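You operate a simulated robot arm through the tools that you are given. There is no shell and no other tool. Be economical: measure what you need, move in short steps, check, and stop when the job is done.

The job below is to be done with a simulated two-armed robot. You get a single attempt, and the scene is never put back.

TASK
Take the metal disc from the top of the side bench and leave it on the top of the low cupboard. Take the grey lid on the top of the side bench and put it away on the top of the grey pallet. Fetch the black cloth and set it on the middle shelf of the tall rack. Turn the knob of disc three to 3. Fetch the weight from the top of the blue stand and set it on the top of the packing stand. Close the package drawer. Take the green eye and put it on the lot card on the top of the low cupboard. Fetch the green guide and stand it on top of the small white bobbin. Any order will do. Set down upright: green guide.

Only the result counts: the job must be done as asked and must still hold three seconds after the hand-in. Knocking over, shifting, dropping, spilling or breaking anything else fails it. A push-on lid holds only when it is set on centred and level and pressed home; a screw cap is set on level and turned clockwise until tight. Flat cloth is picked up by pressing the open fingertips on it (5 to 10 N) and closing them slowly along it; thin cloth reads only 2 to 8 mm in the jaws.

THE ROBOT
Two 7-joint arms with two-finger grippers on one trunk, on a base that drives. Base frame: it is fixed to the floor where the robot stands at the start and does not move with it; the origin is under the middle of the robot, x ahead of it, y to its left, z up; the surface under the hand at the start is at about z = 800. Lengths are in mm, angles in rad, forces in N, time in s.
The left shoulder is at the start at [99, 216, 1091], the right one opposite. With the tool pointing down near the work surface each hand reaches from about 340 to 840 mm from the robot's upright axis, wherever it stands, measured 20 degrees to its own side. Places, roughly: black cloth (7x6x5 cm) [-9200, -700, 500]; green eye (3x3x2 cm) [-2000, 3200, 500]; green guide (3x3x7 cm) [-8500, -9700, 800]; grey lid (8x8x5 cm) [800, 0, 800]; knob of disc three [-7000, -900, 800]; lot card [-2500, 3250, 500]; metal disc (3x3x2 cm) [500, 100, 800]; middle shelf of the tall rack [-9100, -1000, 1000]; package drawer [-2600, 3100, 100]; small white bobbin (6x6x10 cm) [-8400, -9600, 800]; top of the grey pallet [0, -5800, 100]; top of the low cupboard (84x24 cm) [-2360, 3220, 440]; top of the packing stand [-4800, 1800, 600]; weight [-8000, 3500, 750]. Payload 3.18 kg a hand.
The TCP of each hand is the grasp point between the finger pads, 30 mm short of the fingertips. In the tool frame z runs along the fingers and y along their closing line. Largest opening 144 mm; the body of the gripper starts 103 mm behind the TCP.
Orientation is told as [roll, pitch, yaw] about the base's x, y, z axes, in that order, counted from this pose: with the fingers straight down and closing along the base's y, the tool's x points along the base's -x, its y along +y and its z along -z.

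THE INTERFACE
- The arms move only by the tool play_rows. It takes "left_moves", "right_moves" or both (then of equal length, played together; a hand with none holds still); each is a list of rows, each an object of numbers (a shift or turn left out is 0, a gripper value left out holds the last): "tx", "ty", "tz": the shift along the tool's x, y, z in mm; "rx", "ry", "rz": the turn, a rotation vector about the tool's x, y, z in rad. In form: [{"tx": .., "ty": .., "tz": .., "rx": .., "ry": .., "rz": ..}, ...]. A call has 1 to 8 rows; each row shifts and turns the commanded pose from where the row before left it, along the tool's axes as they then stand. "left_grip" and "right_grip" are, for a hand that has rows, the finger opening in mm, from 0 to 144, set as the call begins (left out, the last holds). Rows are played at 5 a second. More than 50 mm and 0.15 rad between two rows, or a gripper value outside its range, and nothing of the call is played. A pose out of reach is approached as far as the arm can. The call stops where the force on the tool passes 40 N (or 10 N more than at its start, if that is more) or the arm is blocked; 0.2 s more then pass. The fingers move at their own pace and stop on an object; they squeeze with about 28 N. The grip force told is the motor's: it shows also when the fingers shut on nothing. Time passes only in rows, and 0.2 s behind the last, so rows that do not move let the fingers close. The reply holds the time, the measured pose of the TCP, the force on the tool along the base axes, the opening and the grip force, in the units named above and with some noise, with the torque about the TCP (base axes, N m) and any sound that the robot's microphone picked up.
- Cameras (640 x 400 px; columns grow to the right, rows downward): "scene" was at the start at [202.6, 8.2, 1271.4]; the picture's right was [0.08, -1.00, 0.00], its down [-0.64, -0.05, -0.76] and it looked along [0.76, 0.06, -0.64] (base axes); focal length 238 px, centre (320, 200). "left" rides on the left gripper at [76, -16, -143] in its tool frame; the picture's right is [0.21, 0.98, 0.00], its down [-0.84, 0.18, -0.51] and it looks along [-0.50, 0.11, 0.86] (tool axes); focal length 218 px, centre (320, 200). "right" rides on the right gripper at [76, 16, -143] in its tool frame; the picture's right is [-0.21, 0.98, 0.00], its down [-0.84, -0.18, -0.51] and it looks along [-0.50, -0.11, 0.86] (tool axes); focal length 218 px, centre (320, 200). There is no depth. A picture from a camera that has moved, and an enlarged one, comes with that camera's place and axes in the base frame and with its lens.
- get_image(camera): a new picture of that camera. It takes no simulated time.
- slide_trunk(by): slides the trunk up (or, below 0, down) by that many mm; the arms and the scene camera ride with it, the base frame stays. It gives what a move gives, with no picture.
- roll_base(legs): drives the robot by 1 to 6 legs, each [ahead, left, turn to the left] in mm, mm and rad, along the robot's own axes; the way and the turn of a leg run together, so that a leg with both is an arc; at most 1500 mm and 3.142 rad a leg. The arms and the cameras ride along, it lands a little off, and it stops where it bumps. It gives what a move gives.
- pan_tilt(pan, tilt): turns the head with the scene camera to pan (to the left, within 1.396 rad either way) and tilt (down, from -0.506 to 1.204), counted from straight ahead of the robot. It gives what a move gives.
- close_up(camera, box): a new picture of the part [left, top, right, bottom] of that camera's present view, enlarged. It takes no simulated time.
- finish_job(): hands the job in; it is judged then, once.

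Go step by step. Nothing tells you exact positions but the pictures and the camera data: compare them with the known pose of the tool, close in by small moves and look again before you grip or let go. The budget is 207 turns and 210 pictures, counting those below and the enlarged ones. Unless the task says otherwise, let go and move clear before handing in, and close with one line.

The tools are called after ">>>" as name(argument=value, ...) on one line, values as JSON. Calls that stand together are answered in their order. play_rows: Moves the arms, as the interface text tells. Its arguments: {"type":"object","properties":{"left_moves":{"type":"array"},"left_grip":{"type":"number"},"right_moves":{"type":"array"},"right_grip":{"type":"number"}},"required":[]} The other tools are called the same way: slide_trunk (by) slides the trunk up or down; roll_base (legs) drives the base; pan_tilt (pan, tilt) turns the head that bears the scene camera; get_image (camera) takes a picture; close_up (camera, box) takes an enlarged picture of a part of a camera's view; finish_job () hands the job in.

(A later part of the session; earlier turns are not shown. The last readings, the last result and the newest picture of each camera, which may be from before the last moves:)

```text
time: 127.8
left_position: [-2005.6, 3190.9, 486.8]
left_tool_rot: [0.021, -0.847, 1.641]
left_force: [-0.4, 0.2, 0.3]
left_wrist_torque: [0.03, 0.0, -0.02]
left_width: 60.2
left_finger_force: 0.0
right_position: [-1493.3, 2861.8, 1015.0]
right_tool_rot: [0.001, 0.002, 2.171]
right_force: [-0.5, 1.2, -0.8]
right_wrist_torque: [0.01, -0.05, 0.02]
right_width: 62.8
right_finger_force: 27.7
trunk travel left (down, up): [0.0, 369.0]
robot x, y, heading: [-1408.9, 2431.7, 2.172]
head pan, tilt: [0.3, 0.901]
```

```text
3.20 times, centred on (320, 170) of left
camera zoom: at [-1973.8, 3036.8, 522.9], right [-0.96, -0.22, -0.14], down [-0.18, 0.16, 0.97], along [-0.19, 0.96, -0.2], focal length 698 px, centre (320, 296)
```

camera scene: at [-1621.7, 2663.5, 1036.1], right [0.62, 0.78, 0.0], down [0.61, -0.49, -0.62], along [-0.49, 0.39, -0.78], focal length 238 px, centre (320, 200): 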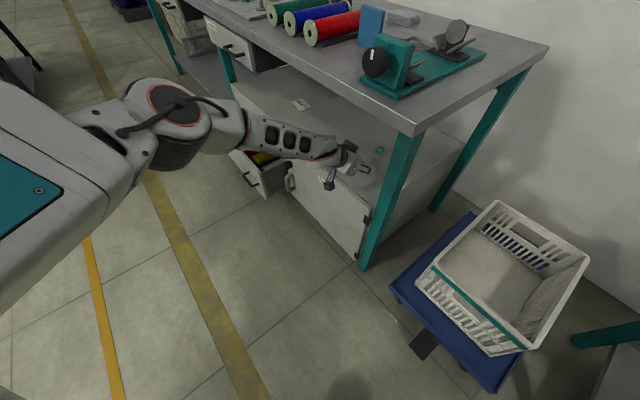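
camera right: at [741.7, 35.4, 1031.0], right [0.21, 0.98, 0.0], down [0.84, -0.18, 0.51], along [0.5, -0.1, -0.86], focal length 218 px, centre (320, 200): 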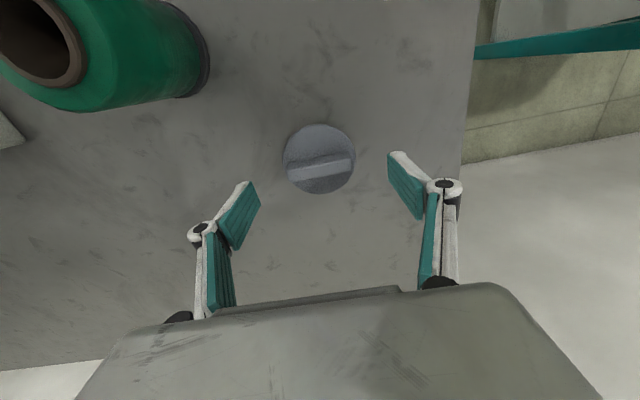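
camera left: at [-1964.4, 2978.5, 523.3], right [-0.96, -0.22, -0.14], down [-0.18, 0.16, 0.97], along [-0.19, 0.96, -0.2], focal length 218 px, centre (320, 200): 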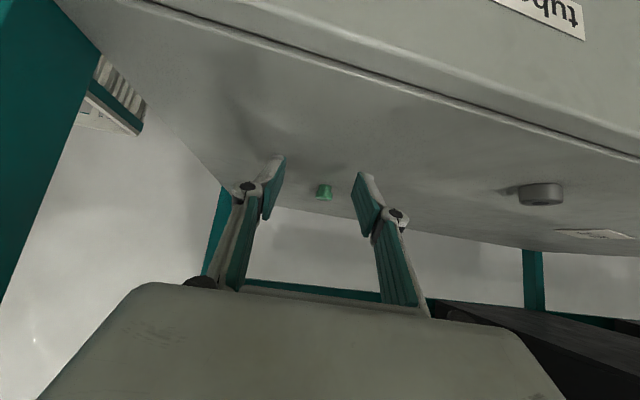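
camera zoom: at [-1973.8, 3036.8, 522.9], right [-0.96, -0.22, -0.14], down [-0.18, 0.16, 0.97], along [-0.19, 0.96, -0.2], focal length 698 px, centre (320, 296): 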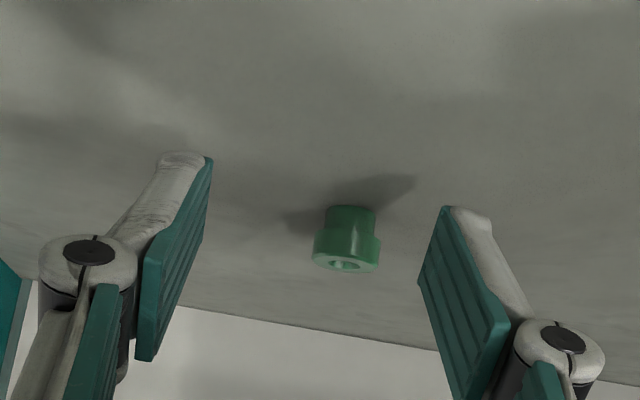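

The eye now stands at about [-2030, 3280]; my earlier swing must have nudged it, but it's still upright. I'll tilt a bit more, centre on it and go in 60 mm.

>>> play_rows(left_moves=[{"ty": 18, "ry": -0.083}, {}])

>>> roll_base(legs=[[52, -30, 0]])

>>> close_up(camera="left", box=[220, 110, 420, 230])

>>> get_image(camera="scene")

```text
time: 128.4
left_position: [-2022.2, 3189.9, 487.4]
left_tool_rot: [0.025, -0.933, 1.638]
left_force: [0.3, -0.3, 0.6]
left_wrist_torque: [-0.01, 0.0, -0.01]
left_width: 60.2
left_finger_force: 0.1
right_position: [-1492.8, 2861.3, 1015.8]
right_tool_rot: [0.002, 0.0, 2.17]
right_force: [0.1, 0.7, -0.3]
right_wrist_torque: [-0.02, 0.0, -0.04]
right_width: 62.4
right_finger_force: 28.1
trunk travel left (down, up): [0.0, 369.0]
robot x, y, heading: [-1410.4, 2433.5, 2.175]
head pan, tilt: [0.3, 0.901]
```

```text
time: 129.4
left_position: [-2027.8, 3249.1, 486.3]
left_tool_rot: [0.025, -0.93, 1.639]
left_force: [1.1, 0.5, -0.3]
left_wrist_torque: [0.06, -0.01, -0.02]
left_width: 59.8
left_finger_force: 0.1
right_position: [-1498.0, 2921.9, 1014.6]
right_tool_rot: [0.001, 0.001, 2.169]
right_force: [-1.1, 0.2, -0.4]
right_wrist_torque: [0.0, 0.01, -0.02]
right_width: 62.6
right_finger_force: 27.8
trunk travel left (down, up): [0.0, 369.0]
robot x, y, heading: [-1410.3, 2492.1, 2.171]
head pan, tilt: [0.3, 0.901]
```

```text
3.20 times, centred on (320, 170) of left
camera zoom: at [-1996.0, 3092.2, 510.1], right [-0.97, -0.21, -0.15], down [-0.17, 0.08, 0.98], along [-0.19, 0.97, -0.12], focal length 698 px, centre (320, 296)
```

zoom: 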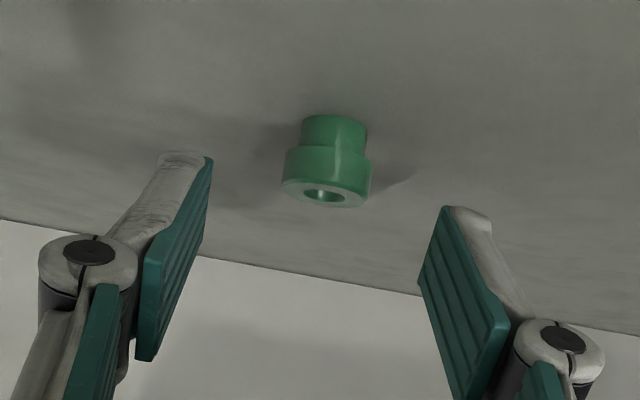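

```text
152 pictures are left
camera scene: at [-1635.4, 2781.7, 1035.9], right [0.62, 0.78, 0.0], down [0.61, -0.49, -0.62], along [-0.49, 0.39, -0.78], focal length 238 px, centre (320, 200)
```

scene: 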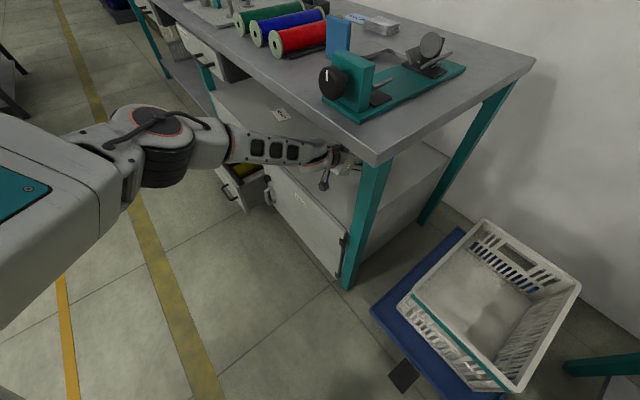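

The eye is centred, 28 mm ahead. I'll advance 24 mm along the tool axis and close.

>>> play_rows(left_moves=[{"tz": 12, "ty": 1}, {"tz": 12}, {}])

>>> close_up(camera="left", box=[220, 90, 420, 230])

```text
time: 130.2
left_position: [-2029.3, 3269.2, 473.9]
left_tool_rot: [0.025, -0.93, 1.637]
left_force: [-0.3, -0.6, 0.1]
left_wrist_torque: [-0.03, -0.02, 0.01]
left_width: 60.1
left_finger_force: 0.1
right_position: [-1497.7, 2920.3, 1014.1]
right_tool_rot: [0.003, -0.001, 2.17]
right_force: [0.1, -0.4, -0.4]
right_wrist_torque: [-0.01, -0.03, 0.0]
right_width: 62.6
right_finger_force: 28.2
trunk travel left (down, up): [0.0, 369.0]
robot x, y, heading: [-1412.8, 2493.0, 2.17]
head pan, tilt: [0.3, 0.901]
```

```text
2.86 times, centred on (320, 160) of left
camera zoom: at [-1998.4, 3111.3, 497.8], right [-0.97, -0.21, -0.15], down [-0.17, 0.08, 0.98], along [-0.19, 0.97, -0.11], focal length 624 px, centre (320, 314)
```

zoom: 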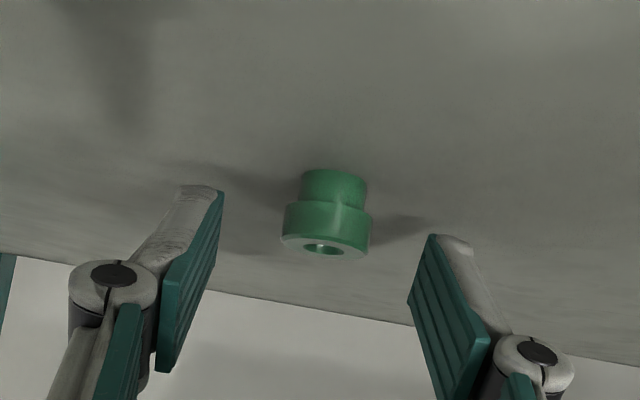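

The pads overlap the flange; 4 mm more and then close.

>>> play_rows(left_moves=[{"tz": 4}, {}])

>>> play_rows(left_moves=[{}, {}, {}], left_grip=0)

>>> close_up(camera="left", box=[220, 90, 420, 230])

```text
time: 130.8
left_position: [-2030.0, 3271.7, 470.3]
left_tool_rot: [0.025, -0.93, 1.64]
left_force: [0.0, 0.3, 0.3]
left_wrist_torque: [-0.02, -0.01, 0.0]
left_width: 60.1
left_finger_force: 0.0
right_position: [-1497.4, 2920.6, 1015.3]
right_tool_rot: [0.001, 0.002, 2.171]
right_force: [0.1, 0.7, 0.0]
right_wrist_torque: [0.01, 0.0, -0.03]
right_width: 62.9
right_finger_force: 27.8
trunk travel left (down, up): [0.0, 369.0]
robot x, y, heading: [-1413.3, 2494.3, 2.175]
head pan, tilt: [0.3, 0.901]
```

```text
time: 131.6
left_position: [-2030.8, 3272.3, 471.1]
left_tool_rot: [0.025, -0.931, 1.64]
left_force: [0.4, 0.2, 0.7]
left_wrist_torque: [0.01, -0.02, -0.02]
left_width: 22.3
left_finger_force: 28.1
right_position: [-1497.0, 2920.3, 1015.7]
right_tool_rot: [0.002, 0.001, 2.17]
right_force: [0.1, 0.4, 0.5]
right_wrist_torque: [0.02, -0.02, -0.02]
right_width: 62.7
right_finger_force: 28.2
trunk travel left (down, up): [0.0, 369.0]
robot x, y, heading: [-1412.0, 2492.6, 2.173]
head pan, tilt: [0.3, 0.901]
```

```text
2.86 times, centred on (320, 160) of left
camera zoom: at [-1998.3, 3114.2, 494.8], right [-0.97, -0.21, -0.15], down [-0.17, 0.08, 0.98], along [-0.19, 0.97, -0.12], focal length 624 px, centre (320, 314)
```

zoom: 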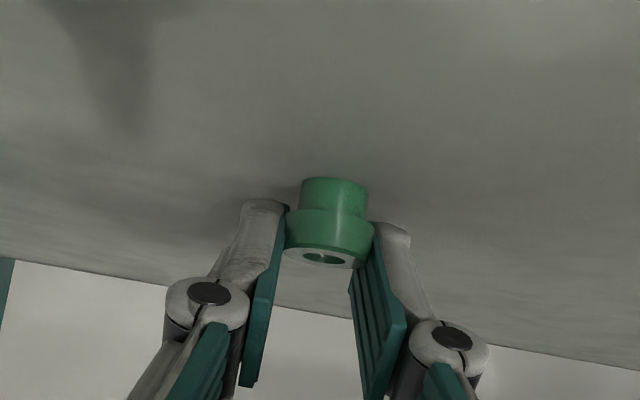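

The grip is only on the near half of the flange. I'll reopen, advance 7 mm level, and close again.

>>> play_rows(left_moves=[{}, {"tz": 5.6, "tx": -4.2}, {}], left_grip=60)

>>> play_rows(left_moves=[{}, {}, {}], left_grip=0)

>>> close_up(camera="left", box=[220, 90, 420, 230])

```text
time: 132.4
left_position: [-2032.1, 3278.6, 471.0]
left_tool_rot: [0.026, -0.931, 1.639]
left_force: [0.1, 0.6, -0.2]
left_wrist_torque: [0.0, -0.02, 0.02]
left_width: 60.1
left_finger_force: 0.1
right_position: [-1496.4, 2920.2, 1014.5]
right_tool_rot: [0.001, 0.001, 2.17]
right_force: [0.7, 0.5, -0.7]
right_wrist_torque: [0.01, 0.0, 0.01]
right_width: 62.7
right_finger_force: 27.9
trunk travel left (down, up): [0.0, 369.0]
robot x, y, heading: [-1413.8, 2491.9, 2.172]
head pan, tilt: [0.3, 0.901]
```

```text
time: 133.2
left_position: [-2030.3, 3278.7, 470.3]
left_tool_rot: [0.025, -0.93, 1.639]
left_force: [-0.3, -1.2, 0.2]
left_wrist_torque: [0.01, 0.06, -0.01]
left_width: 22.1
left_finger_force: 28.4
right_position: [-1497.4, 2920.6, 1014.1]
right_tool_rot: [0.002, 0.001, 2.169]
right_force: [-1.3, 0.9, 0.4]
right_wrist_torque: [-0.01, 0.01, -0.02]
right_width: 62.6
right_finger_force: 27.9
trunk travel left (down, up): [0.0, 369.0]
robot x, y, heading: [-1410.4, 2493.6, 2.17]
head pan, tilt: [0.3, 0.901]
```

```text
2.86 times, centred on (320, 160) of left
camera zoom: at [-1998.8, 3120.9, 494.5], right [-0.97, -0.21, -0.15], down [-0.17, 0.08, 0.98], along [-0.19, 0.97, -0.12], focal length 624 px, centre (320, 314)
```

zoom: 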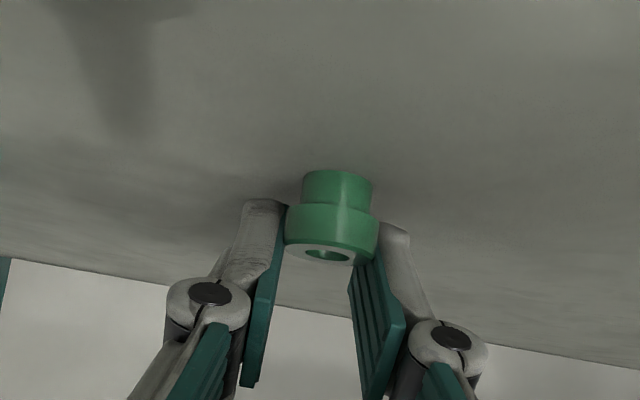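

The eye is firmly held (22 mm). I'll lift it and back straight out along -y, then check it.

>>> play_rows(left_moves=[{"tz": -7, "tx": -9.6}, {"tz": -10, "tx": -4}, {}])

>>> roll_base(legs=[[-223, 126, 0]])

>>> get_image(camera="left")

>>> pan_tilt(pan=0.0, tilt=0.6)

>>> get_image(camera="scene")

```text
time: 134.0
left_position: [-2030.5, 3273.0, 490.8]
left_tool_rot: [0.023, -0.93, 1.637]
left_force: [0.2, 0.5, -0.2]
left_wrist_torque: [-0.01, 0.0, -0.03]
left_width: 21.8
left_finger_force: 28.1
right_position: [-1498.2, 2919.9, 1015.2]
right_tool_rot: [0.001, -0.001, 2.169]
right_force: [0.5, 1.0, -1.0]
right_wrist_torque: [0.0, -0.01, 0.04]
right_width: 62.5
right_finger_force: 28.3
trunk travel left (down, up): [0.0, 369.0]
robot x, y, heading: [-1412.5, 2491.6, 2.167]
head pan, tilt: [0.3, 0.901]
```

```text
time: 135.8
left_position: [-2013.8, 3022.8, 492.8]
left_tool_rot: [0.025, -0.93, 1.642]
left_force: [-0.3, 0.0, -0.5]
left_wrist_torque: [-0.01, -0.01, -0.01]
left_width: 21.9
left_finger_force: 27.9
right_position: [-1479.5, 2672.5, 1016.0]
right_tool_rot: [0.001, 0.0, 2.173]
right_force: [-0.1, -0.8, -1.5]
right_wrist_torque: [0.01, -0.02, -0.02]
right_width: 62.6
right_finger_force: 28.0
trunk travel left (down, up): [0.0, 369.0]
robot x, y, heading: [-1393.6, 2247.9, 2.177]
head pan, tilt: [0.3, 0.901]
```

```text
148 pictures are left
camera left: at [-1981.5, 2864.8, 514.5], right [-0.97, -0.21, -0.15], down [-0.17, 0.08, 0.98], along [-0.2, 0.97, -0.11], focal length 218 px, centre (320, 200)
```

left: 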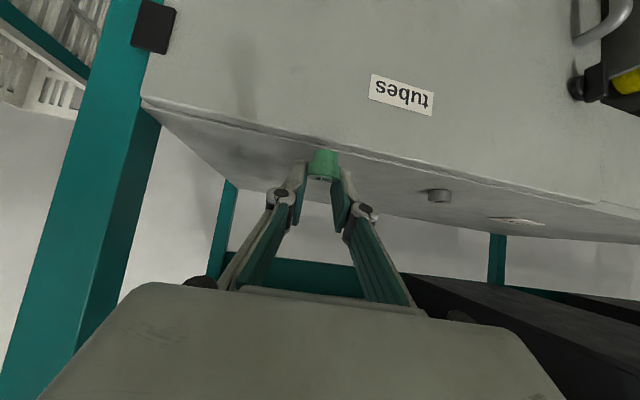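

```text
time: 136.6
left_position: [-2013.7, 3022.8, 489.9]
left_tool_rot: [0.025, -0.931, 1.64]
left_force: [-0.5, 0.9, 0.1]
left_wrist_torque: [-0.02, 0.0, -0.02]
left_width: 21.7
left_finger_force: 27.8
right_position: [-1480.2, 2671.5, 1014.3]
right_tool_rot: [0.002, 0.001, 2.173]
right_force: [0.3, -0.9, 0.5]
right_wrist_torque: [-0.03, 0.01, 0.0]
right_width: 62.6
right_finger_force: 28.1
trunk travel left (down, up): [0.0, 369.0]
robot x, y, heading: [-1395.2, 2241.6, 2.171]
head pan, tilt: [0.0, 0.6]
```

```text
147 pictures are left
camera scene: at [-1608.3, 2558.2, 1060.8], right [0.82, 0.57, 0.0], down [0.32, -0.47, -0.82], along [-0.47, 0.68, -0.57], focal length 238 px, centre (320, 200)
```

scene: 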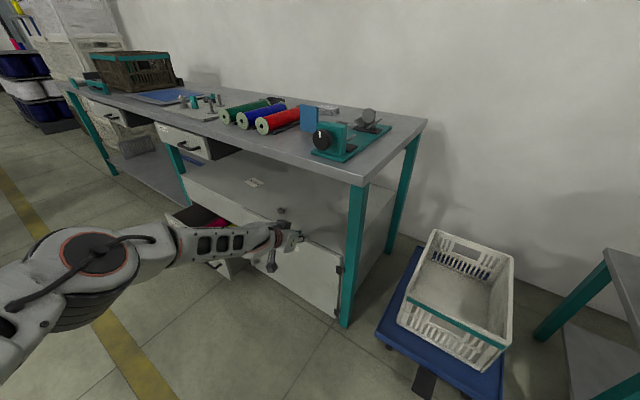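

Eye secured. I'll turn the base another 0.28 rad, yaw the tool a little toward the card so the hand comes from the right of the "washers" drawer, and look again.

>>> roll_base(legs=[[0, 0, 0.28]])

>>> play_rows(left_moves=[{"rx": -0.08, "rz": -0.06}, {"rx": -0.08, "rz": -0.06}, {}])

>>> roll_base(legs=[[230, -70, 0]])

>>> get_image(camera="left")

>>> get_image(camera="scene")

```text
time: 137.9
left_position: [-2204.9, 2820.1, 491.4]
left_tool_rot: [0.025, -0.93, 1.921]
left_force: [0.1, 0.5, 0.6]
left_wrist_torque: [0.01, -0.03, 0.0]
left_width: 22.3
left_finger_force: 28.3
right_position: [-1594.0, 2630.6, 1015.1]
right_tool_rot: [0.002, 0.001, 2.453]
right_force: [-0.6, -0.7, 0.7]
right_wrist_torque: [0.01, -0.01, -0.01]
right_width: 62.4
right_finger_force: 28.0
trunk travel left (down, up): [0.0, 369.0]
robot x, y, heading: [-1393.1, 2242.4, 2.456]
head pan, tilt: [0.0, 0.6]
```

```text
time: 138.7
left_position: [-2204.6, 2820.6, 490.6]
left_tool_rot: [0.024, -0.934, 2.124]
left_force: [-0.4, 0.7, -0.3]
left_wrist_torque: [-0.02, 0.0, -0.01]
left_width: 22.2
left_finger_force: 27.7
right_position: [-1593.7, 2631.2, 1014.1]
right_tool_rot: [0.002, 0.0, 2.452]
right_force: [-0.1, 0.4, -0.7]
right_wrist_torque: [0.03, 0.03, 0.0]
right_width: 62.4
right_finger_force: 28.4
trunk travel left (down, up): [0.0, 369.0]
robot x, y, heading: [-1389.0, 2247.1, 2.462]
head pan, tilt: [0.0, 0.6]
```

```text
time: 140.5
left_position: [-2333.9, 3011.9, 489.7]
left_tool_rot: [0.022, -0.932, 2.127]
left_force: [0.4, 0.4, -0.3]
left_wrist_torque: [0.0, 0.02, -0.03]
left_width: 22.1
left_finger_force: 27.8
right_position: [-1724.2, 2825.1, 1015.2]
right_tool_rot: [0.002, 0.0, 2.453]
right_force: [-0.3, 0.0, -1.1]
right_wrist_torque: [-0.05, -0.01, 0.02]
right_width: 62.4
right_finger_force: 27.5
trunk travel left (down, up): [0.0, 369.0]
robot x, y, heading: [-1523.3, 2435.1, 2.455]
head pan, tilt: [0.0, 0.6]
```

```text
146 pictures are left
camera left: at [-2232.0, 2887.9, 513.7], right [-0.76, -0.64, -0.15], down [-0.19, -0.01, 0.98], along [-0.63, 0.77, -0.11], focal length 218 px, centre (320, 200)
```

left: 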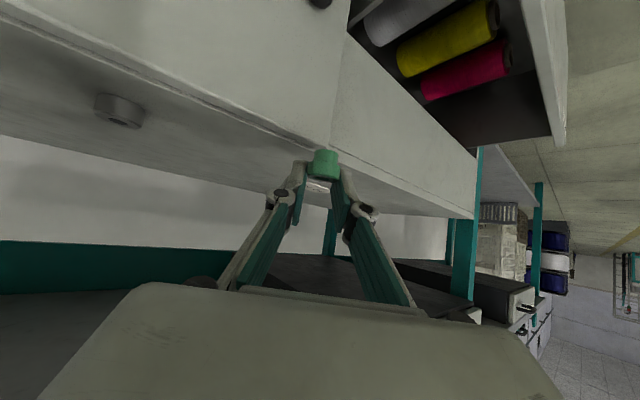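

```text
145 pictures are left
camera scene: at [-1815.2, 2680.1, 1060.7], right [0.63, 0.77, 0.0], down [0.44, -0.36, -0.82], along [-0.64, 0.52, -0.57], focal length 238 px, centre (320, 200)
```

scene: 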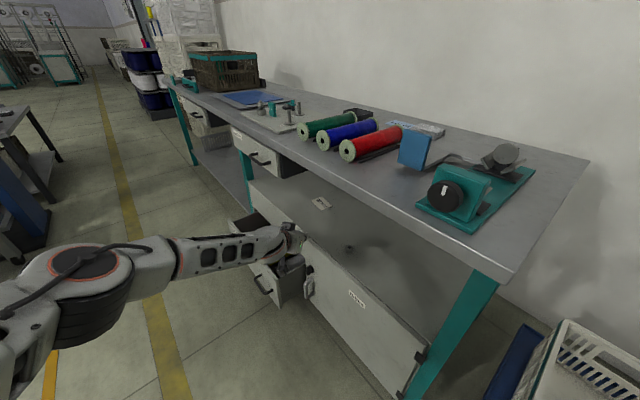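

The card lies straight beyond the eye, near [-2493, 3238]. Driving the hand in by 200 mm, then re-checking.

>>> roll_base(legs=[[193, -53, 0]])

>>> get_image(camera="left")

>>> get_image(camera="scene")

```text
time: 142.1
left_position: [-2448.2, 3177.0, 490.0]
left_tool_rot: [0.024, -0.932, 2.125]
left_force: [0.5, -0.4, -1.1]
left_wrist_torque: [0.0, 0.01, 0.06]
left_width: 22.1
left_finger_force: 27.2
right_position: [-1838.3, 2988.2, 1014.4]
right_tool_rot: [0.002, 0.0, 2.455]
right_force: [-0.9, -0.5, -0.5]
right_wrist_torque: [-0.01, -0.03, 0.04]
right_width: 62.6
right_finger_force: 28.1
trunk travel left (down, up): [0.0, 369.0]
robot x, y, heading: [-1636.9, 2602.8, 2.453]
head pan, tilt: [0.0, 0.6]
```

```text
144 pictures are left
camera left: at [-2346.1, 3051.9, 513.6], right [-0.76, -0.63, -0.15], down [-0.19, -0.01, 0.98], along [-0.62, 0.77, -0.11], focal length 218 px, centre (320, 200)
```

left: 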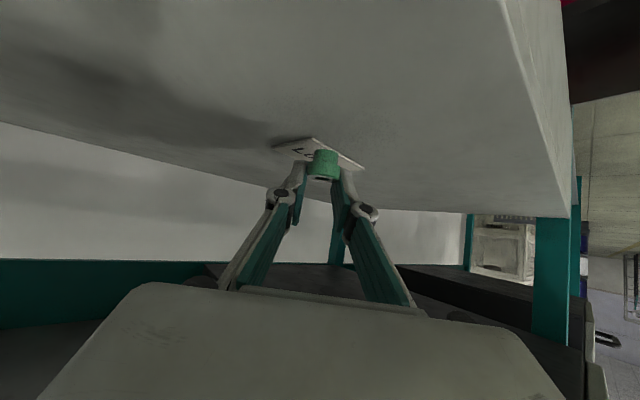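

```text
143 pictures are left
camera scene: at [-1929.6, 2843.5, 1060.7], right [0.63, 0.77, 0.0], down [0.44, -0.36, -0.82], along [-0.64, 0.52, -0.57], focal length 238 px, centre (320, 200)
```

scene: 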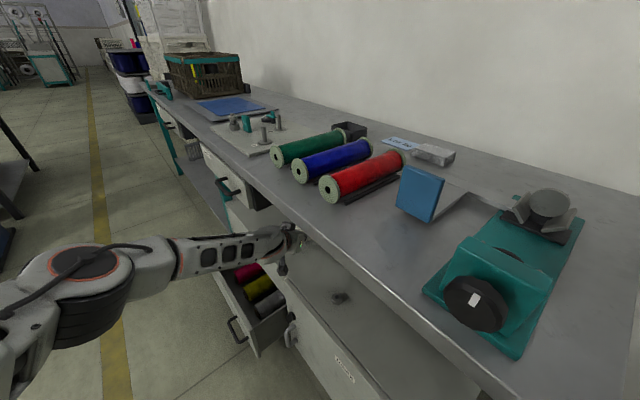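

Zooming to see the eye relative to the card.

>>> close_up(camera="left", box=[240, 110, 400, 210])

```text
4.00 times, centred on (320, 160) of left
camera zoom: at [-2346.1, 3051.9, 513.6], right [-0.76, -0.63, -0.15], down [-0.19, -0.01, 0.98], along [-0.62, 0.77, -0.11], focal length 873 px, centre (320, 360)
```

zoom: 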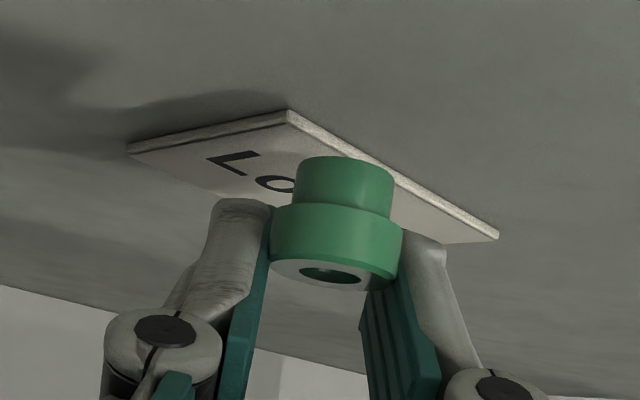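

Card centre measured at [-2486, 3236]; the eye is at about [-2448, 3180]. Driving the remaining [-38, +56].

>>> roll_base(legs=[[65, -19, 0]])

>>> close_up(camera="left", box=[240, 90, 400, 210])

```text
time: 143.1
left_position: [-2486.4, 3232.4, 490.1]
left_tool_rot: [0.022, -0.932, 2.123]
left_force: [0.1, 0.4, -0.2]
left_wrist_torque: [0.01, 0.02, -0.02]
left_width: 22.1
left_finger_force: 28.5
right_position: [-1876.7, 3043.2, 1014.8]
right_tool_rot: [0.002, 0.003, 2.453]
right_force: [0.3, 0.5, -0.9]
right_wrist_torque: [-0.04, -0.04, 0.02]
right_width: 62.5
right_finger_force: 27.8
trunk travel left (down, up): [0.0, 369.0]
robot x, y, heading: [-1673.3, 2658.7, 2.458]
head pan, tilt: [0.0, 0.6]
```

```text
3.33 times, centred on (320, 150) of left
camera zoom: at [-2384.4, 3107.4, 513.5], right [-0.76, -0.63, -0.15], down [-0.19, -0.01, 0.98], along [-0.62, 0.77, -0.11], focal length 728 px, centre (320, 367)
```

zoom: 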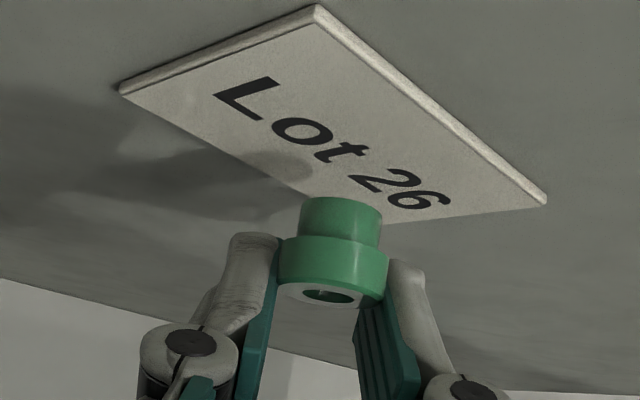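

The eye is right over the card centre. Lowering to contact.

>>> play_rows(left_moves=[{"tz": 7.2, "tx": 9.6}, {"tz": 1.2, "tx": 1.6}, {"tz": 1.2, "tx": 1.6}, {}])

>>> close_up(camera="left", box=[240, 90, 400, 210])

```text
time: 144.1
left_position: [-2485.4, 3232.8, 473.8]
left_tool_rot: [0.023, -0.934, 2.124]
left_force: [0.0, 0.0, 0.1]
left_wrist_torque: [0.02, 0.01, -0.01]
left_width: 22.0
left_finger_force: 28.6
right_position: [-1876.4, 3043.5, 1014.8]
right_tool_rot: [0.001, 0.001, 2.452]
right_force: [0.2, 0.4, -0.5]
right_wrist_torque: [-0.02, -0.01, 0.0]
right_width: 62.8
right_finger_force: 27.7
trunk travel left (down, up): [0.0, 369.0]
robot x, y, heading: [-1673.0, 2656.2, 2.455]
head pan, tilt: [0.0, 0.6]
```

```text
3.33 times, centred on (320, 150) of left
camera zoom: at [-2383.9, 3107.4, 497.5], right [-0.76, -0.63, -0.15], down [-0.19, -0.01, 0.98], along [-0.62, 0.77, -0.11], focal length 728 px, centre (320, 367)
```

zoom: 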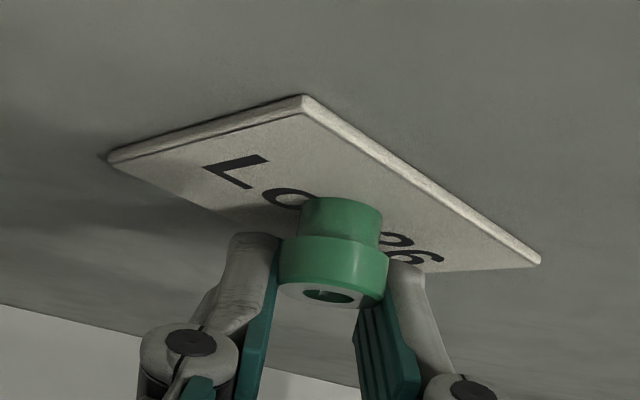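

Well centred on the card. A few more 1 mm steps to touch.

>>> play_rows(left_moves=[{"tz": 0.6, "tx": 0.8}, {"tz": 0.6, "tx": 0.8}, {}])

```text
time: 144.9
left_position: [-2486.0, 3232.8, 472.8]
left_tool_rot: [0.024, -0.936, 2.121]
left_force: [0.3, 1.0, 4.4]
left_wrist_torque: [0.0, -0.05, 0.01]
left_width: 22.2
left_finger_force: 28.0
right_position: [-1876.9, 3043.4, 1014.8]
right_tool_rot: [0.002, 0.001, 2.455]
right_force: [0.4, -0.7, 0.8]
right_wrist_torque: [0.02, -0.02, -0.04]
right_width: 62.6
right_finger_force: 27.9
trunk travel left (down, up): [0.0, 369.0]
robot x, y, heading: [-1678.4, 2655.9, 2.454]
head pan, tilt: [0.0, 0.6]
```

Contact at 4 N. Opening and withdrawing along the tool axis.

>>> play_rows(left_moves=[{}, {}, {"tz": -20}, {"tz": -35}, {"tz": -20}], left_grip=44)

>>> close_up(camera="left", box=[220, 60, 420, 210])

```text
time: 146.1
left_position: [-2466.0, 3203.7, 498.7]
left_tool_rot: [0.023, -0.934, 2.124]
left_force: [0.0, -0.3, 0.4]
left_wrist_torque: [-0.01, -0.03, -0.03]
left_width: 43.9
left_finger_force: 0.1
left hand out of reach, approached as far as the arm can: row 4, 5
right_position: [-1876.6, 3042.9, 1015.0]
right_tool_rot: [0.0, 0.0, 2.456]
right_force: [0.3, 0.0, -0.1]
right_wrist_torque: [0.04, 0.01, 0.01]
right_width: 62.5
right_finger_force: 27.8
trunk travel left (down, up): [0.0, 369.0]
robot x, y, heading: [-1676.3, 2655.2, 2.454]
head pan, tilt: [0.0, 0.6]
```

```text
2.67 times, centred on (320, 135) of left
camera zoom: at [-2364.2, 3077.8, 521.9], right [-0.76, -0.63, -0.15], down [-0.19, -0.01, 0.98], along [-0.62, 0.77, -0.11], focal length 582 px, centre (320, 373)
```

zoom: 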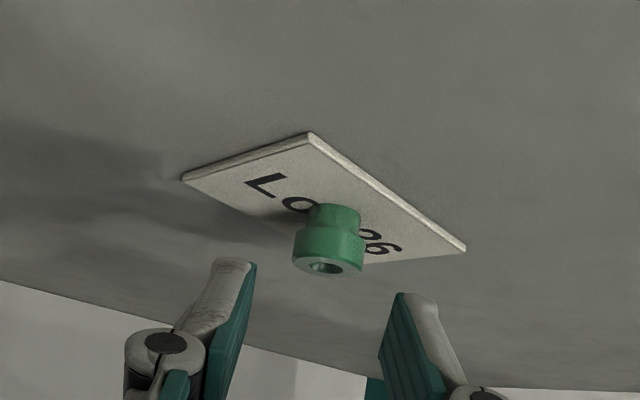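

The eye stands upright on the card. I'll back out, retreat from the bench and turn to face it again for the drawer.

>>> roll_base(legs=[[-236, 81, 0], [-375, 458, 0], [0, 0, -0.884]])

>>> get_image(camera="scene")

```text
time: 154.3
left_position: [-1633.0, 2825.2, 497.4]
left_tool_rot: [0.022, -0.933, 1.249]
left_force: [0.0, -0.1, 0.2]
left_wrist_torque: [0.0, -0.01, -0.01]
left_width: 44.1
left_finger_force: 0.1
right_position: [-1377.4, 2270.2, 1013.8]
right_tool_rot: [0.003, 0.0, 1.579]
right_force: [-1.0, 0.7, -1.1]
right_wrist_torque: [0.0, 0.01, 0.03]
right_width: 62.8
right_finger_force: 27.7
trunk travel left (down, up): [0.0, 369.0]
robot x, y, heading: [-1545.3, 1868.6, 1.576]
head pan, tilt: [0.0, 0.6]
```

```text
138 pictures are left
camera scene: at [-1547.9, 2247.8, 1060.9], right [1.0, 0.01, 0.0], down [0.01, -0.56, -0.83], along [-0.01, 0.83, -0.56], focal length 238 px, centre (320, 200)
```

scene: 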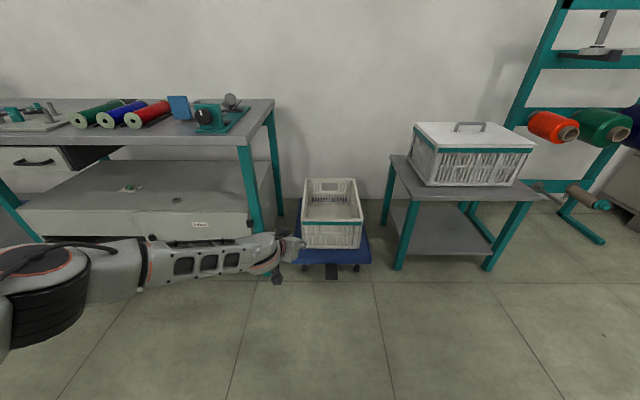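

Now I'll bring the left hand down and back in free space to a low pushing pose with the fingers closed.

>>> play_rows(left_moves=[{"tx": 45, "tz": -8, "ry": 0.05}, {"tx": 45, "tz": -8, "ry": 0.05}, {"tx": 45, "tz": -5, "ry": 0.05}, {"tx": 45, "tz": 0, "ry": 0.05}, {"tx": 45, "ry": 0.05}, {"tx": 40, "tz": 10, "ry": 0.05}, {"tx": 35, "tz": 20, "ry": 0.05}, {"tz": 40}], left_grip=0)

>>> roll_base(legs=[[0, 1010, 0]])

>>> get_image(camera="scene")

>>> get_image(camera="left")

```text
time: 156.1
left_position: [-1787.2, 2667.9, 245.4]
left_tool_rot: [0.018, -0.582, 1.257]
left_force: [-0.6, 0.2, -0.3]
left_wrist_torque: [0.04, -0.05, -0.01]
left_width: 0.0
left_finger_force: 28.2
left hand out of reach, approached as far as the arm can: row 1, 2, 3, 4, 5
right_position: [-1376.7, 2270.3, 1014.6]
right_tool_rot: [0.002, 0.001, 1.578]
right_force: [0.0, 0.0, -1.0]
right_wrist_torque: [0.02, -0.01, 0.01]
right_width: 62.7
right_finger_force: 28.3
trunk travel left (down, up): [0.0, 369.0]
robot x, y, heading: [-1547.0, 1866.7, 1.581]
head pan, tilt: [0.0, 0.6]
```

```text
time: 165.1
left_position: [-2765.1, 2676.3, 246.9]
left_tool_rot: [0.016, -0.583, 1.236]
left_force: [0.8, -0.3, -0.7]
left_wrist_torque: [0.03, 0.02, 0.0]
left_width: 0.0
left_finger_force: 28.1
right_position: [-2364.2, 2268.0, 1015.5]
right_tool_rot: [0.002, 0.0, 1.553]
right_force: [0.0, -0.1, -0.1]
right_wrist_torque: [0.01, 0.0, -0.01]
right_width: 62.3
right_finger_force: 27.6
trunk travel left (down, up): [0.0, 369.0]
robot x, y, heading: [-2542.0, 1871.8, 1.554]
head pan, tilt: [0.0, 0.6]
```

```text
137 pictures are left
camera scene: at [-2536.0, 2249.8, 1060.9], right [1.0, -0.01, 0.0], down [-0.01, -0.56, -0.83], along [0.01, 0.82, -0.56], focal length 238 px, centre (320, 200)
```

scene: 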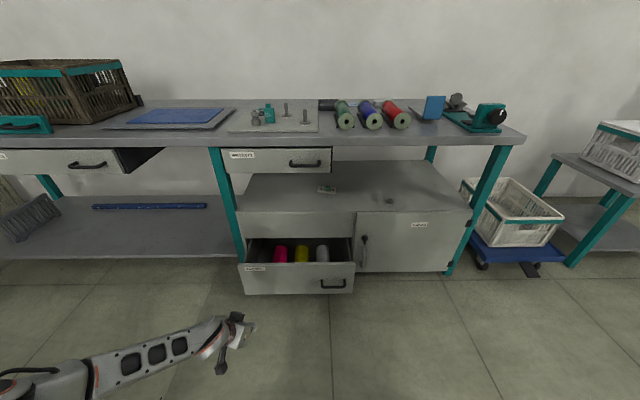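

```text
136 pictures are left
camera left: at [-2793.5, 2535.9, 323.1], right [-0.98, 0.15, -0.1], down [-0.02, 0.45, 0.89], along [0.18, 0.88, -0.44], focal length 218 px, centre (320, 200)
```

left: 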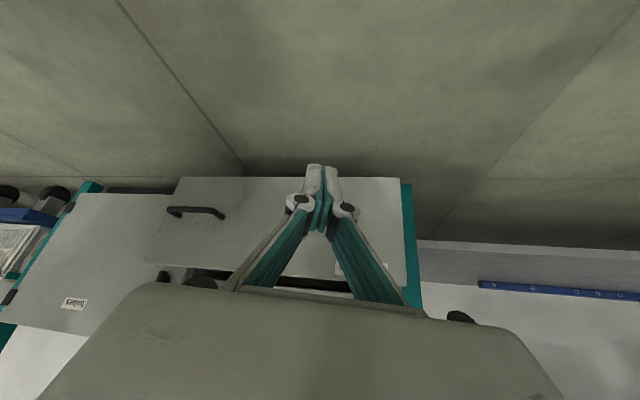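

The drawer front spans x≈-2895…-2375 at y≈2944. I'll lower the closed fingertips to z≈170, line up at x≈-2640, and approach to just short of it.

>>> play_rows(left_moves=[{"tz": 21, "tx": 14}, {"tz": 21, "tx": 14}, {}])

>>> roll_base(legs=[[0, -122, 0.017], [205, 0, 0]])

>>> get_image(camera="left")

>>> get_image(camera="scene")

```text
time: 165.9
left_position: [-2765.3, 2678.8, 195.7]
left_tool_rot: [0.017, -0.584, 1.234]
left_force: [-0.7, 0.7, -0.1]
left_wrist_torque: [-0.02, 0.0, -0.01]
left_width: 0.0
left_finger_force: 27.9
right_position: [-2364.0, 2268.1, 1015.1]
right_tool_rot: [0.0, 0.0, 1.556]
right_force: [0.3, -0.6, -0.3]
right_wrist_torque: [0.01, 0.0, 0.04]
right_width: 62.7
right_finger_force: 28.0
trunk travel left (down, up): [0.0, 369.0]
robot x, y, heading: [-2543.8, 1869.3, 1.558]
head pan, tilt: [0.0, 0.6]
```

```text
time: 168.9
left_position: [-2648.4, 2880.0, 195.2]
left_tool_rot: [0.015, -0.582, 1.242]
left_force: [0.0, -0.7, -0.8]
left_wrist_torque: [0.03, 0.0, 0.02]
left_width: 0.2
left_finger_force: 27.7
right_position: [-2244.8, 2475.0, 1015.8]
right_tool_rot: [0.001, 0.0, 1.563]
right_force: [0.5, 0.4, -0.6]
right_wrist_torque: [0.04, -0.03, -0.01]
right_width: 62.6
right_finger_force: 27.7
trunk travel left (down, up): [0.0, 369.0]
robot x, y, heading: [-2415.3, 2070.9, 1.564]
head pan, tilt: [0.0, 0.6]
```

```text
135 pictures are left
camera left: at [-2675.7, 2739.5, 271.9], right [-0.98, 0.14, -0.1], down [-0.03, 0.45, 0.89], along [0.17, 0.88, -0.44], focal length 218 px, centre (320, 200)
```

left: 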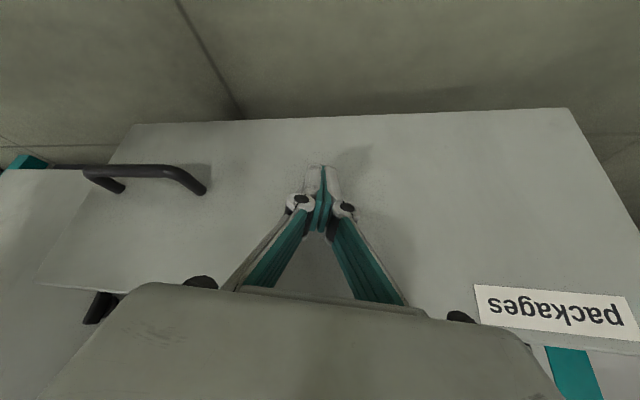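

```text
134 pictures are left
camera scene: at [-2415.7, 2454.2, 1060.7], right [1.0, -0.01, 0.0], down [0.0, -0.57, -0.82], along [0.0, 0.82, -0.57], focal length 238 px, centre (320, 200)
```

scene: 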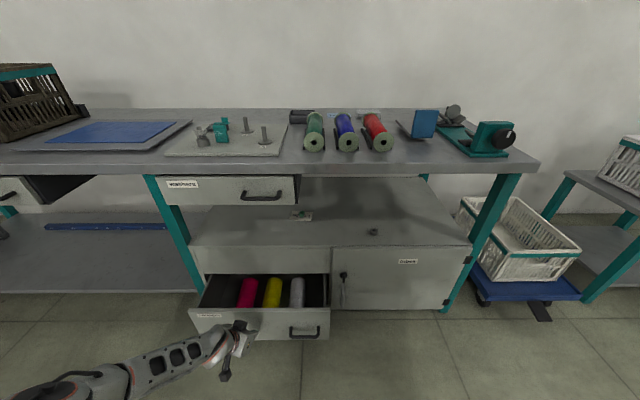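

Aligned with clear drawer face. Pushing forward (+y) with the arm.

>>> play_rows(left_moves=[{"tz": 10.4, "tx": -15.8, "ty": 6.4}, {"tz": 10.4, "tx": -15.8, "ty": 6.4}, {"tz": 7.8, "tx": -11.8, "ty": 4.8}, {"tz": 7.8, "tx": -11.8, "ty": 4.8}, {"tz": 7.8, "tx": -11.8, "ty": 4.8}, {"tz": 7.8, "tx": -11.8, "ty": 4.8}])

>>> get_image(camera="scene")

```text
time: 170.3
left_position: [-2647.6, 2925.2, 225.7]
left_tool_rot: [0.018, -0.584, 1.242]
left_force: [-0.1, 1.0, 0.1]
left_wrist_torque: [-0.01, 0.02, 0.0]
left_width: 0.0
left_finger_force: 27.5
left hand out of reach, approached as far as the arm can: row 1, 2, 3, 4, 5, 6
right_position: [-2245.4, 2474.7, 1014.8]
right_tool_rot: [0.002, 0.0, 1.566]
right_force: [-0.7, -0.1, -0.4]
right_wrist_torque: [-0.01, -0.03, 0.01]
right_width: 62.7
right_finger_force: 28.0
trunk travel left (down, up): [0.0, 369.0]
robot x, y, heading: [-2418.5, 2074.3, 1.568]
head pan, tilt: [0.0, 0.6]
```

```text
133 pictures are left
camera scene: at [-2415.7, 2453.8, 1061.0], right [1.0, -0.01, 0.0], down [0.0, -0.56, -0.83], along [0.0, 0.83, -0.56], focal length 238 px, centre (320, 200)
```

scene: 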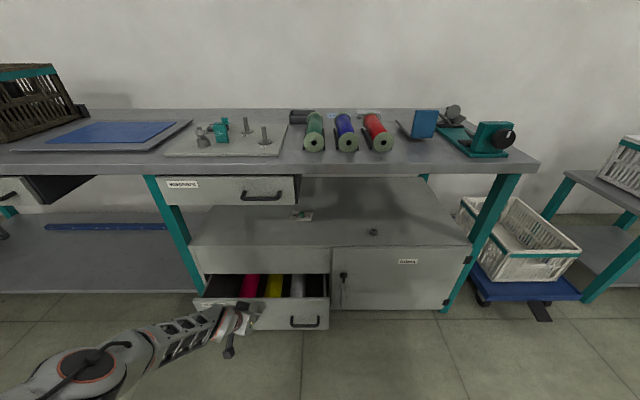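

The drawer has started to close, but the arm is at full stretch. I'll push the rest with the base.

>>> roll_base(legs=[[95, 0, 0]])

>>> close_up(camera="scene", box=[150, 190, 390, 350])

```text
time: 171.5
left_position: [-2645.4, 3007.0, 220.2]
left_tool_rot: [0.012, -0.572, 1.249]
left_force: [-0.5, -0.2, 0.0]
left_wrist_torque: [-0.01, 0.03, 0.01]
left_width: 0.0
left_finger_force: 27.9
right_position: [-2245.0, 2562.4, 1015.7]
right_tool_rot: [0.004, 0.002, 1.563]
right_force: [-0.9, -0.5, -0.8]
right_wrist_torque: [0.01, -0.03, 0.02]
right_width: 62.7
right_finger_force: 28.2
trunk travel left (down, up): [0.0, 369.0]
robot x, y, heading: [-2421.7, 2167.6, 1.566]
head pan, tilt: [0.0, 0.6]
stopped in leg 1: the force on the tool passed its limit at 72 N (the readings are from after the stop); the commanded pose is now the measured one
```

```text
2.50 times, centred on (270, 270) of scene
camera zoom: at [-2415.7, 2542.5, 1060.9], right [1.0, 0.0, 0.0], down [0.0, -0.56, -0.83], along [0.0, 0.83, -0.56], focal length 596 px, centre (445, 25)
```

zoom: 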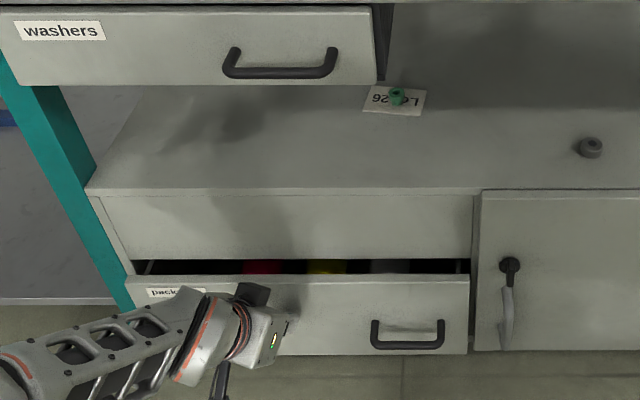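

The drawer is nearly shut but the push tripped on force. Eye is still fine on the card. I'll push the remainder gently with the arm rows first.

>>> play_rows(left_moves=[{"tz": 4, "tx": -6, "ty": 2.5}, {"tz": 4, "tx": -6, "ty": 2.5}, {"tz": 4, "tx": -6, "ty": 2.5}, {"tz": 4, "tx": -6, "ty": 2.5}, {}])

>>> close_up(camera="scene", box=[150, 190, 390, 350])

>>> get_image(camera="left")

```text
time: 172.7
left_position: [-2645.5, 3008.0, 222.3]
left_tool_rot: [0.014, -0.574, 1.249]
left_force: [0.3, -1.0, 0.0]
left_wrist_torque: [-0.01, 0.02, 0.01]
left_width: 0.1
left_finger_force: 27.6
left hand out of reach, approached as far as the arm can: row 1, 2, 3, 4
right_position: [-2244.8, 2563.5, 1015.2]
right_tool_rot: [0.002, 0.0, 1.565]
right_force: [0.5, -1.0, -0.6]
right_wrist_torque: [-0.04, -0.01, 0.0]
right_width: 62.5
right_finger_force: 27.8
trunk travel left (down, up): [0.0, 369.0]
robot x, y, heading: [-2416.9, 2161.7, 1.565]
head pan, tilt: [0.0, 0.6]
```

```text
2.50 times, centred on (270, 270) of scene
camera zoom: at [-2415.6, 2542.5, 1060.9], right [1.0, 0.0, 0.0], down [0.0, -0.56, -0.83], along [0.0, 0.83, -0.56], focal length 596 px, centre (445, 25)
```

zoom: 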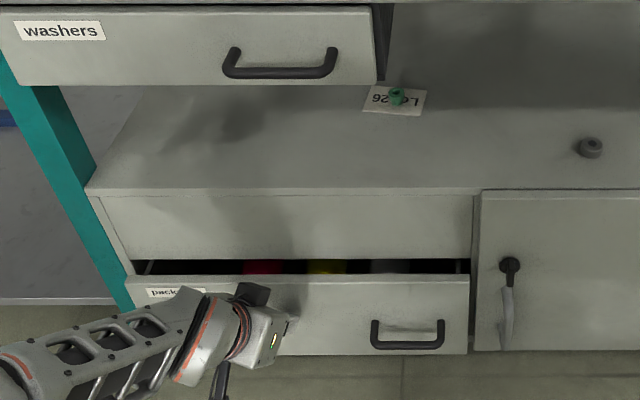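

```text
130 pictures are left
camera left: at [-2672.9, 2868.2, 299.8], right [-0.99, 0.14, -0.1], down [-0.03, 0.47, 0.88], along [0.17, 0.87, -0.45], focal length 218 px, centre (320, 200)
```

left: 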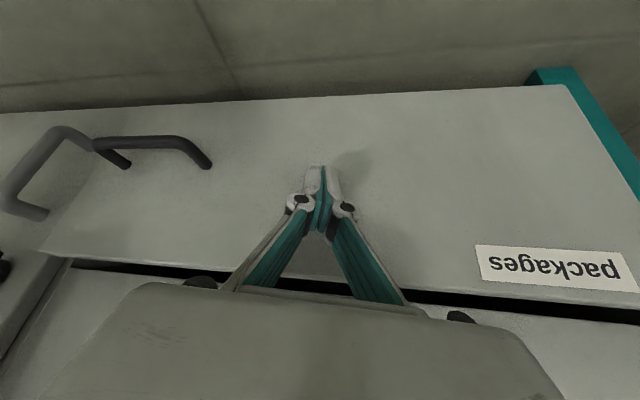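

A small gap remains and the arm is at its limit; pushing with another short base move.

>>> roll_base(legs=[[30, 0, 0]])

>>> close_up(camera="scene", box=[150, 190, 390, 350])

```text
time: 173.4
left_position: [-2646.0, 3008.1, 215.2]
left_tool_rot: [0.006, -0.559, 1.256]
left_force: [0.1, -0.6, 0.7]
left_wrist_torque: [-0.01, 0.0, -0.01]
left_width: 0.4
left_finger_force: 28.3
right_position: [-2246.5, 2569.6, 1015.2]
right_tool_rot: [0.002, 0.0, 1.565]
right_force: [-0.4, 0.2, -0.5]
right_wrist_torque: [0.01, -0.04, 0.0]
right_width: 62.4
right_finger_force: 28.2
trunk travel left (down, up): [0.0, 369.0]
robot x, y, heading: [-2416.1, 2172.0, 1.57]
head pan, tilt: [0.0, 0.6]
stopped in leg 1: the force on the tool passed its limit at 64 N (the readings are from after the stop); the commanded pose is now the measured one
```

```text
2.50 times, centred on (270, 270) of scene
camera zoom: at [-2416.1, 2549.3, 1061.0], right [1.0, 0.0, 0.0], down [0.0, -0.56, -0.83], along [0.0, 0.83, -0.56], focal length 596 px, centre (445, 25)
```

zoom: 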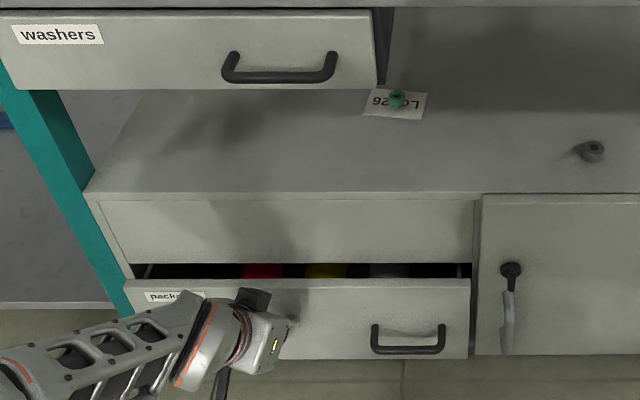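

The drawer still sticks out roughly 30 mm. I'll pull the hand back, bring the base closer so the arm isn't at full stretch, and push steadily at mid-height.

>>> play_rows(left_moves=[{"tz": -10, "tx": 16, "ty": -6}, {"tz": -10, "tx": 16, "ty": -6}, {"tz": -5, "tx": 24, "ty": -6}, {"tz": 10, "tx": 30, "ty": -6}, {"tz": 20, "tx": 20}, {}])

>>> get_image(camera="left")

>>> close_up(camera="scene", box=[150, 240, 350, 360])

```text
time: 174.8
left_position: [-2649.4, 2915.7, 154.2]
left_tool_rot: [0.006, -0.56, 1.255]
left_force: [0.2, 0.2, 0.1]
left_wrist_torque: [0.0, -0.02, -0.02]
left_width: 0.0
left_finger_force: 27.5
left hand out of reach, approached as far as the arm can: row 1
right_position: [-2244.7, 2568.7, 1015.1]
right_tool_rot: [0.001, 0.0, 1.563]
right_force: [0.7, 0.2, 0.4]
right_wrist_torque: [-0.02, -0.02, -0.03]
right_width: 62.3
right_finger_force: 27.8
trunk travel left (down, up): [0.0, 369.0]
robot x, y, heading: [-2417.7, 2169.3, 1.565]
head pan, tilt: [0.0, 0.6]
```

```text
128 pictures are left
camera left: at [-2675.8, 2778.0, 235.4], right [-0.99, 0.13, -0.11], down [-0.03, 0.48, 0.88], along [0.17, 0.87, -0.47], focal length 218 px, centre (320, 200)
```

left: 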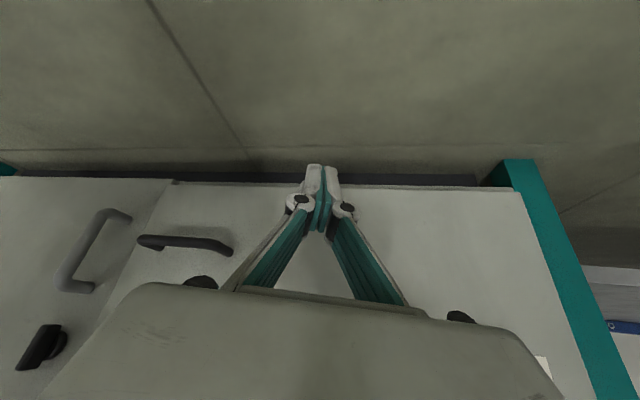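

```text
3.20 times, centred on (250, 300) of scene
camera zoom: at [-2416.0, 2549.3, 1061.0], right [1.0, 0.0, 0.0], down [0.0, -0.56, -0.83], along [0.0, 0.83, -0.56], focal length 763 px, centre (544, -120)
```

zoom: 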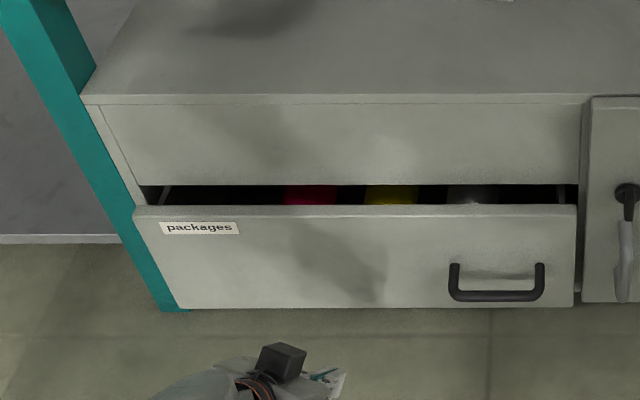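

It's still open by 30–40 mm. Base forward 80, then push with the arm.

>>> roll_base(legs=[[80, 0, 0]])

>>> play_rows(left_moves=[{"tz": 5.2, "tx": -7.9, "ty": 3.2}, {"tz": 5.2, "tx": -7.9, "ty": 3.2}, {"tz": 5.2, "tx": -7.9, "ty": 3.2}, {"tz": 5.2, "tx": -7.9, "ty": 3.2}, {"tz": 5.2, "tx": -7.9, "ty": 3.2}, {"tz": 5.2, "tx": -7.9, "ty": 3.2}, {"tz": 5.2, "tx": -7.9, "ty": 3.2}])

>>> close_up(camera="scene", box=[150, 240, 350, 360])

```text
time: 175.9
left_position: [-2649.1, 2995.1, 154.5]
left_tool_rot: [0.006, -0.559, 1.253]
left_force: [-0.3, 0.5, -0.2]
left_wrist_torque: [-0.02, 0.02, 0.01]
left_width: 0.2
left_finger_force: 28.4
right_position: [-2244.4, 2651.3, 1014.3]
right_tool_rot: [0.002, 0.001, 1.563]
right_force: [0.2, 0.6, -0.1]
right_wrist_torque: [-0.04, 0.03, 0.01]
right_width: 62.7
right_finger_force: 28.5
trunk travel left (down, up): [0.0, 369.0]
robot x, y, heading: [-2417.7, 2250.1, 1.572]
head pan, tilt: [0.0, 0.6]
```

```text
time: 176.7
left_position: [-2648.7, 3008.7, 146.4]
left_tool_rot: [-0.006, -0.539, 1.255]
left_force: [1.2, -3.5, -1.7]
left_wrist_torque: [-0.08, -0.03, -0.07]
left_width: 0.0
left_finger_force: 27.9
right_position: [-2245.2, 2650.6, 1015.1]
right_tool_rot: [0.001, 0.0, 1.565]
right_force: [-0.4, -0.5, -0.3]
right_wrist_torque: [-0.02, -0.04, 0.03]
right_width: 62.8
right_finger_force: 28.3
trunk travel left (down, up): [0.0, 369.0]
robot x, y, heading: [-2416.3, 2250.1, 1.572]
head pan, tilt: [0.0, 0.6]
stopped in row 3 (left hand): the force on the tool passed its limit at 57 N (the readings are from after the stop); the commanded pose is now the measured one
```

```text
3.20 times, centred on (250, 300) of scene
camera zoom: at [-2416.5, 2629.1, 1060.7], right [1.0, 0.0, 0.0], down [0.0, -0.57, -0.82], along [0.0, 0.82, -0.57], focal length 763 px, centre (544, -120)
```

zoom: 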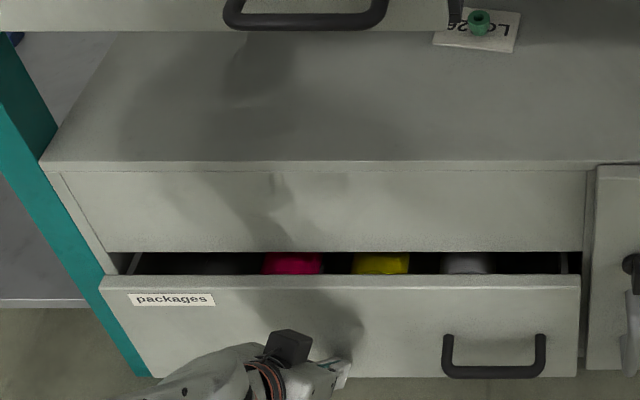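

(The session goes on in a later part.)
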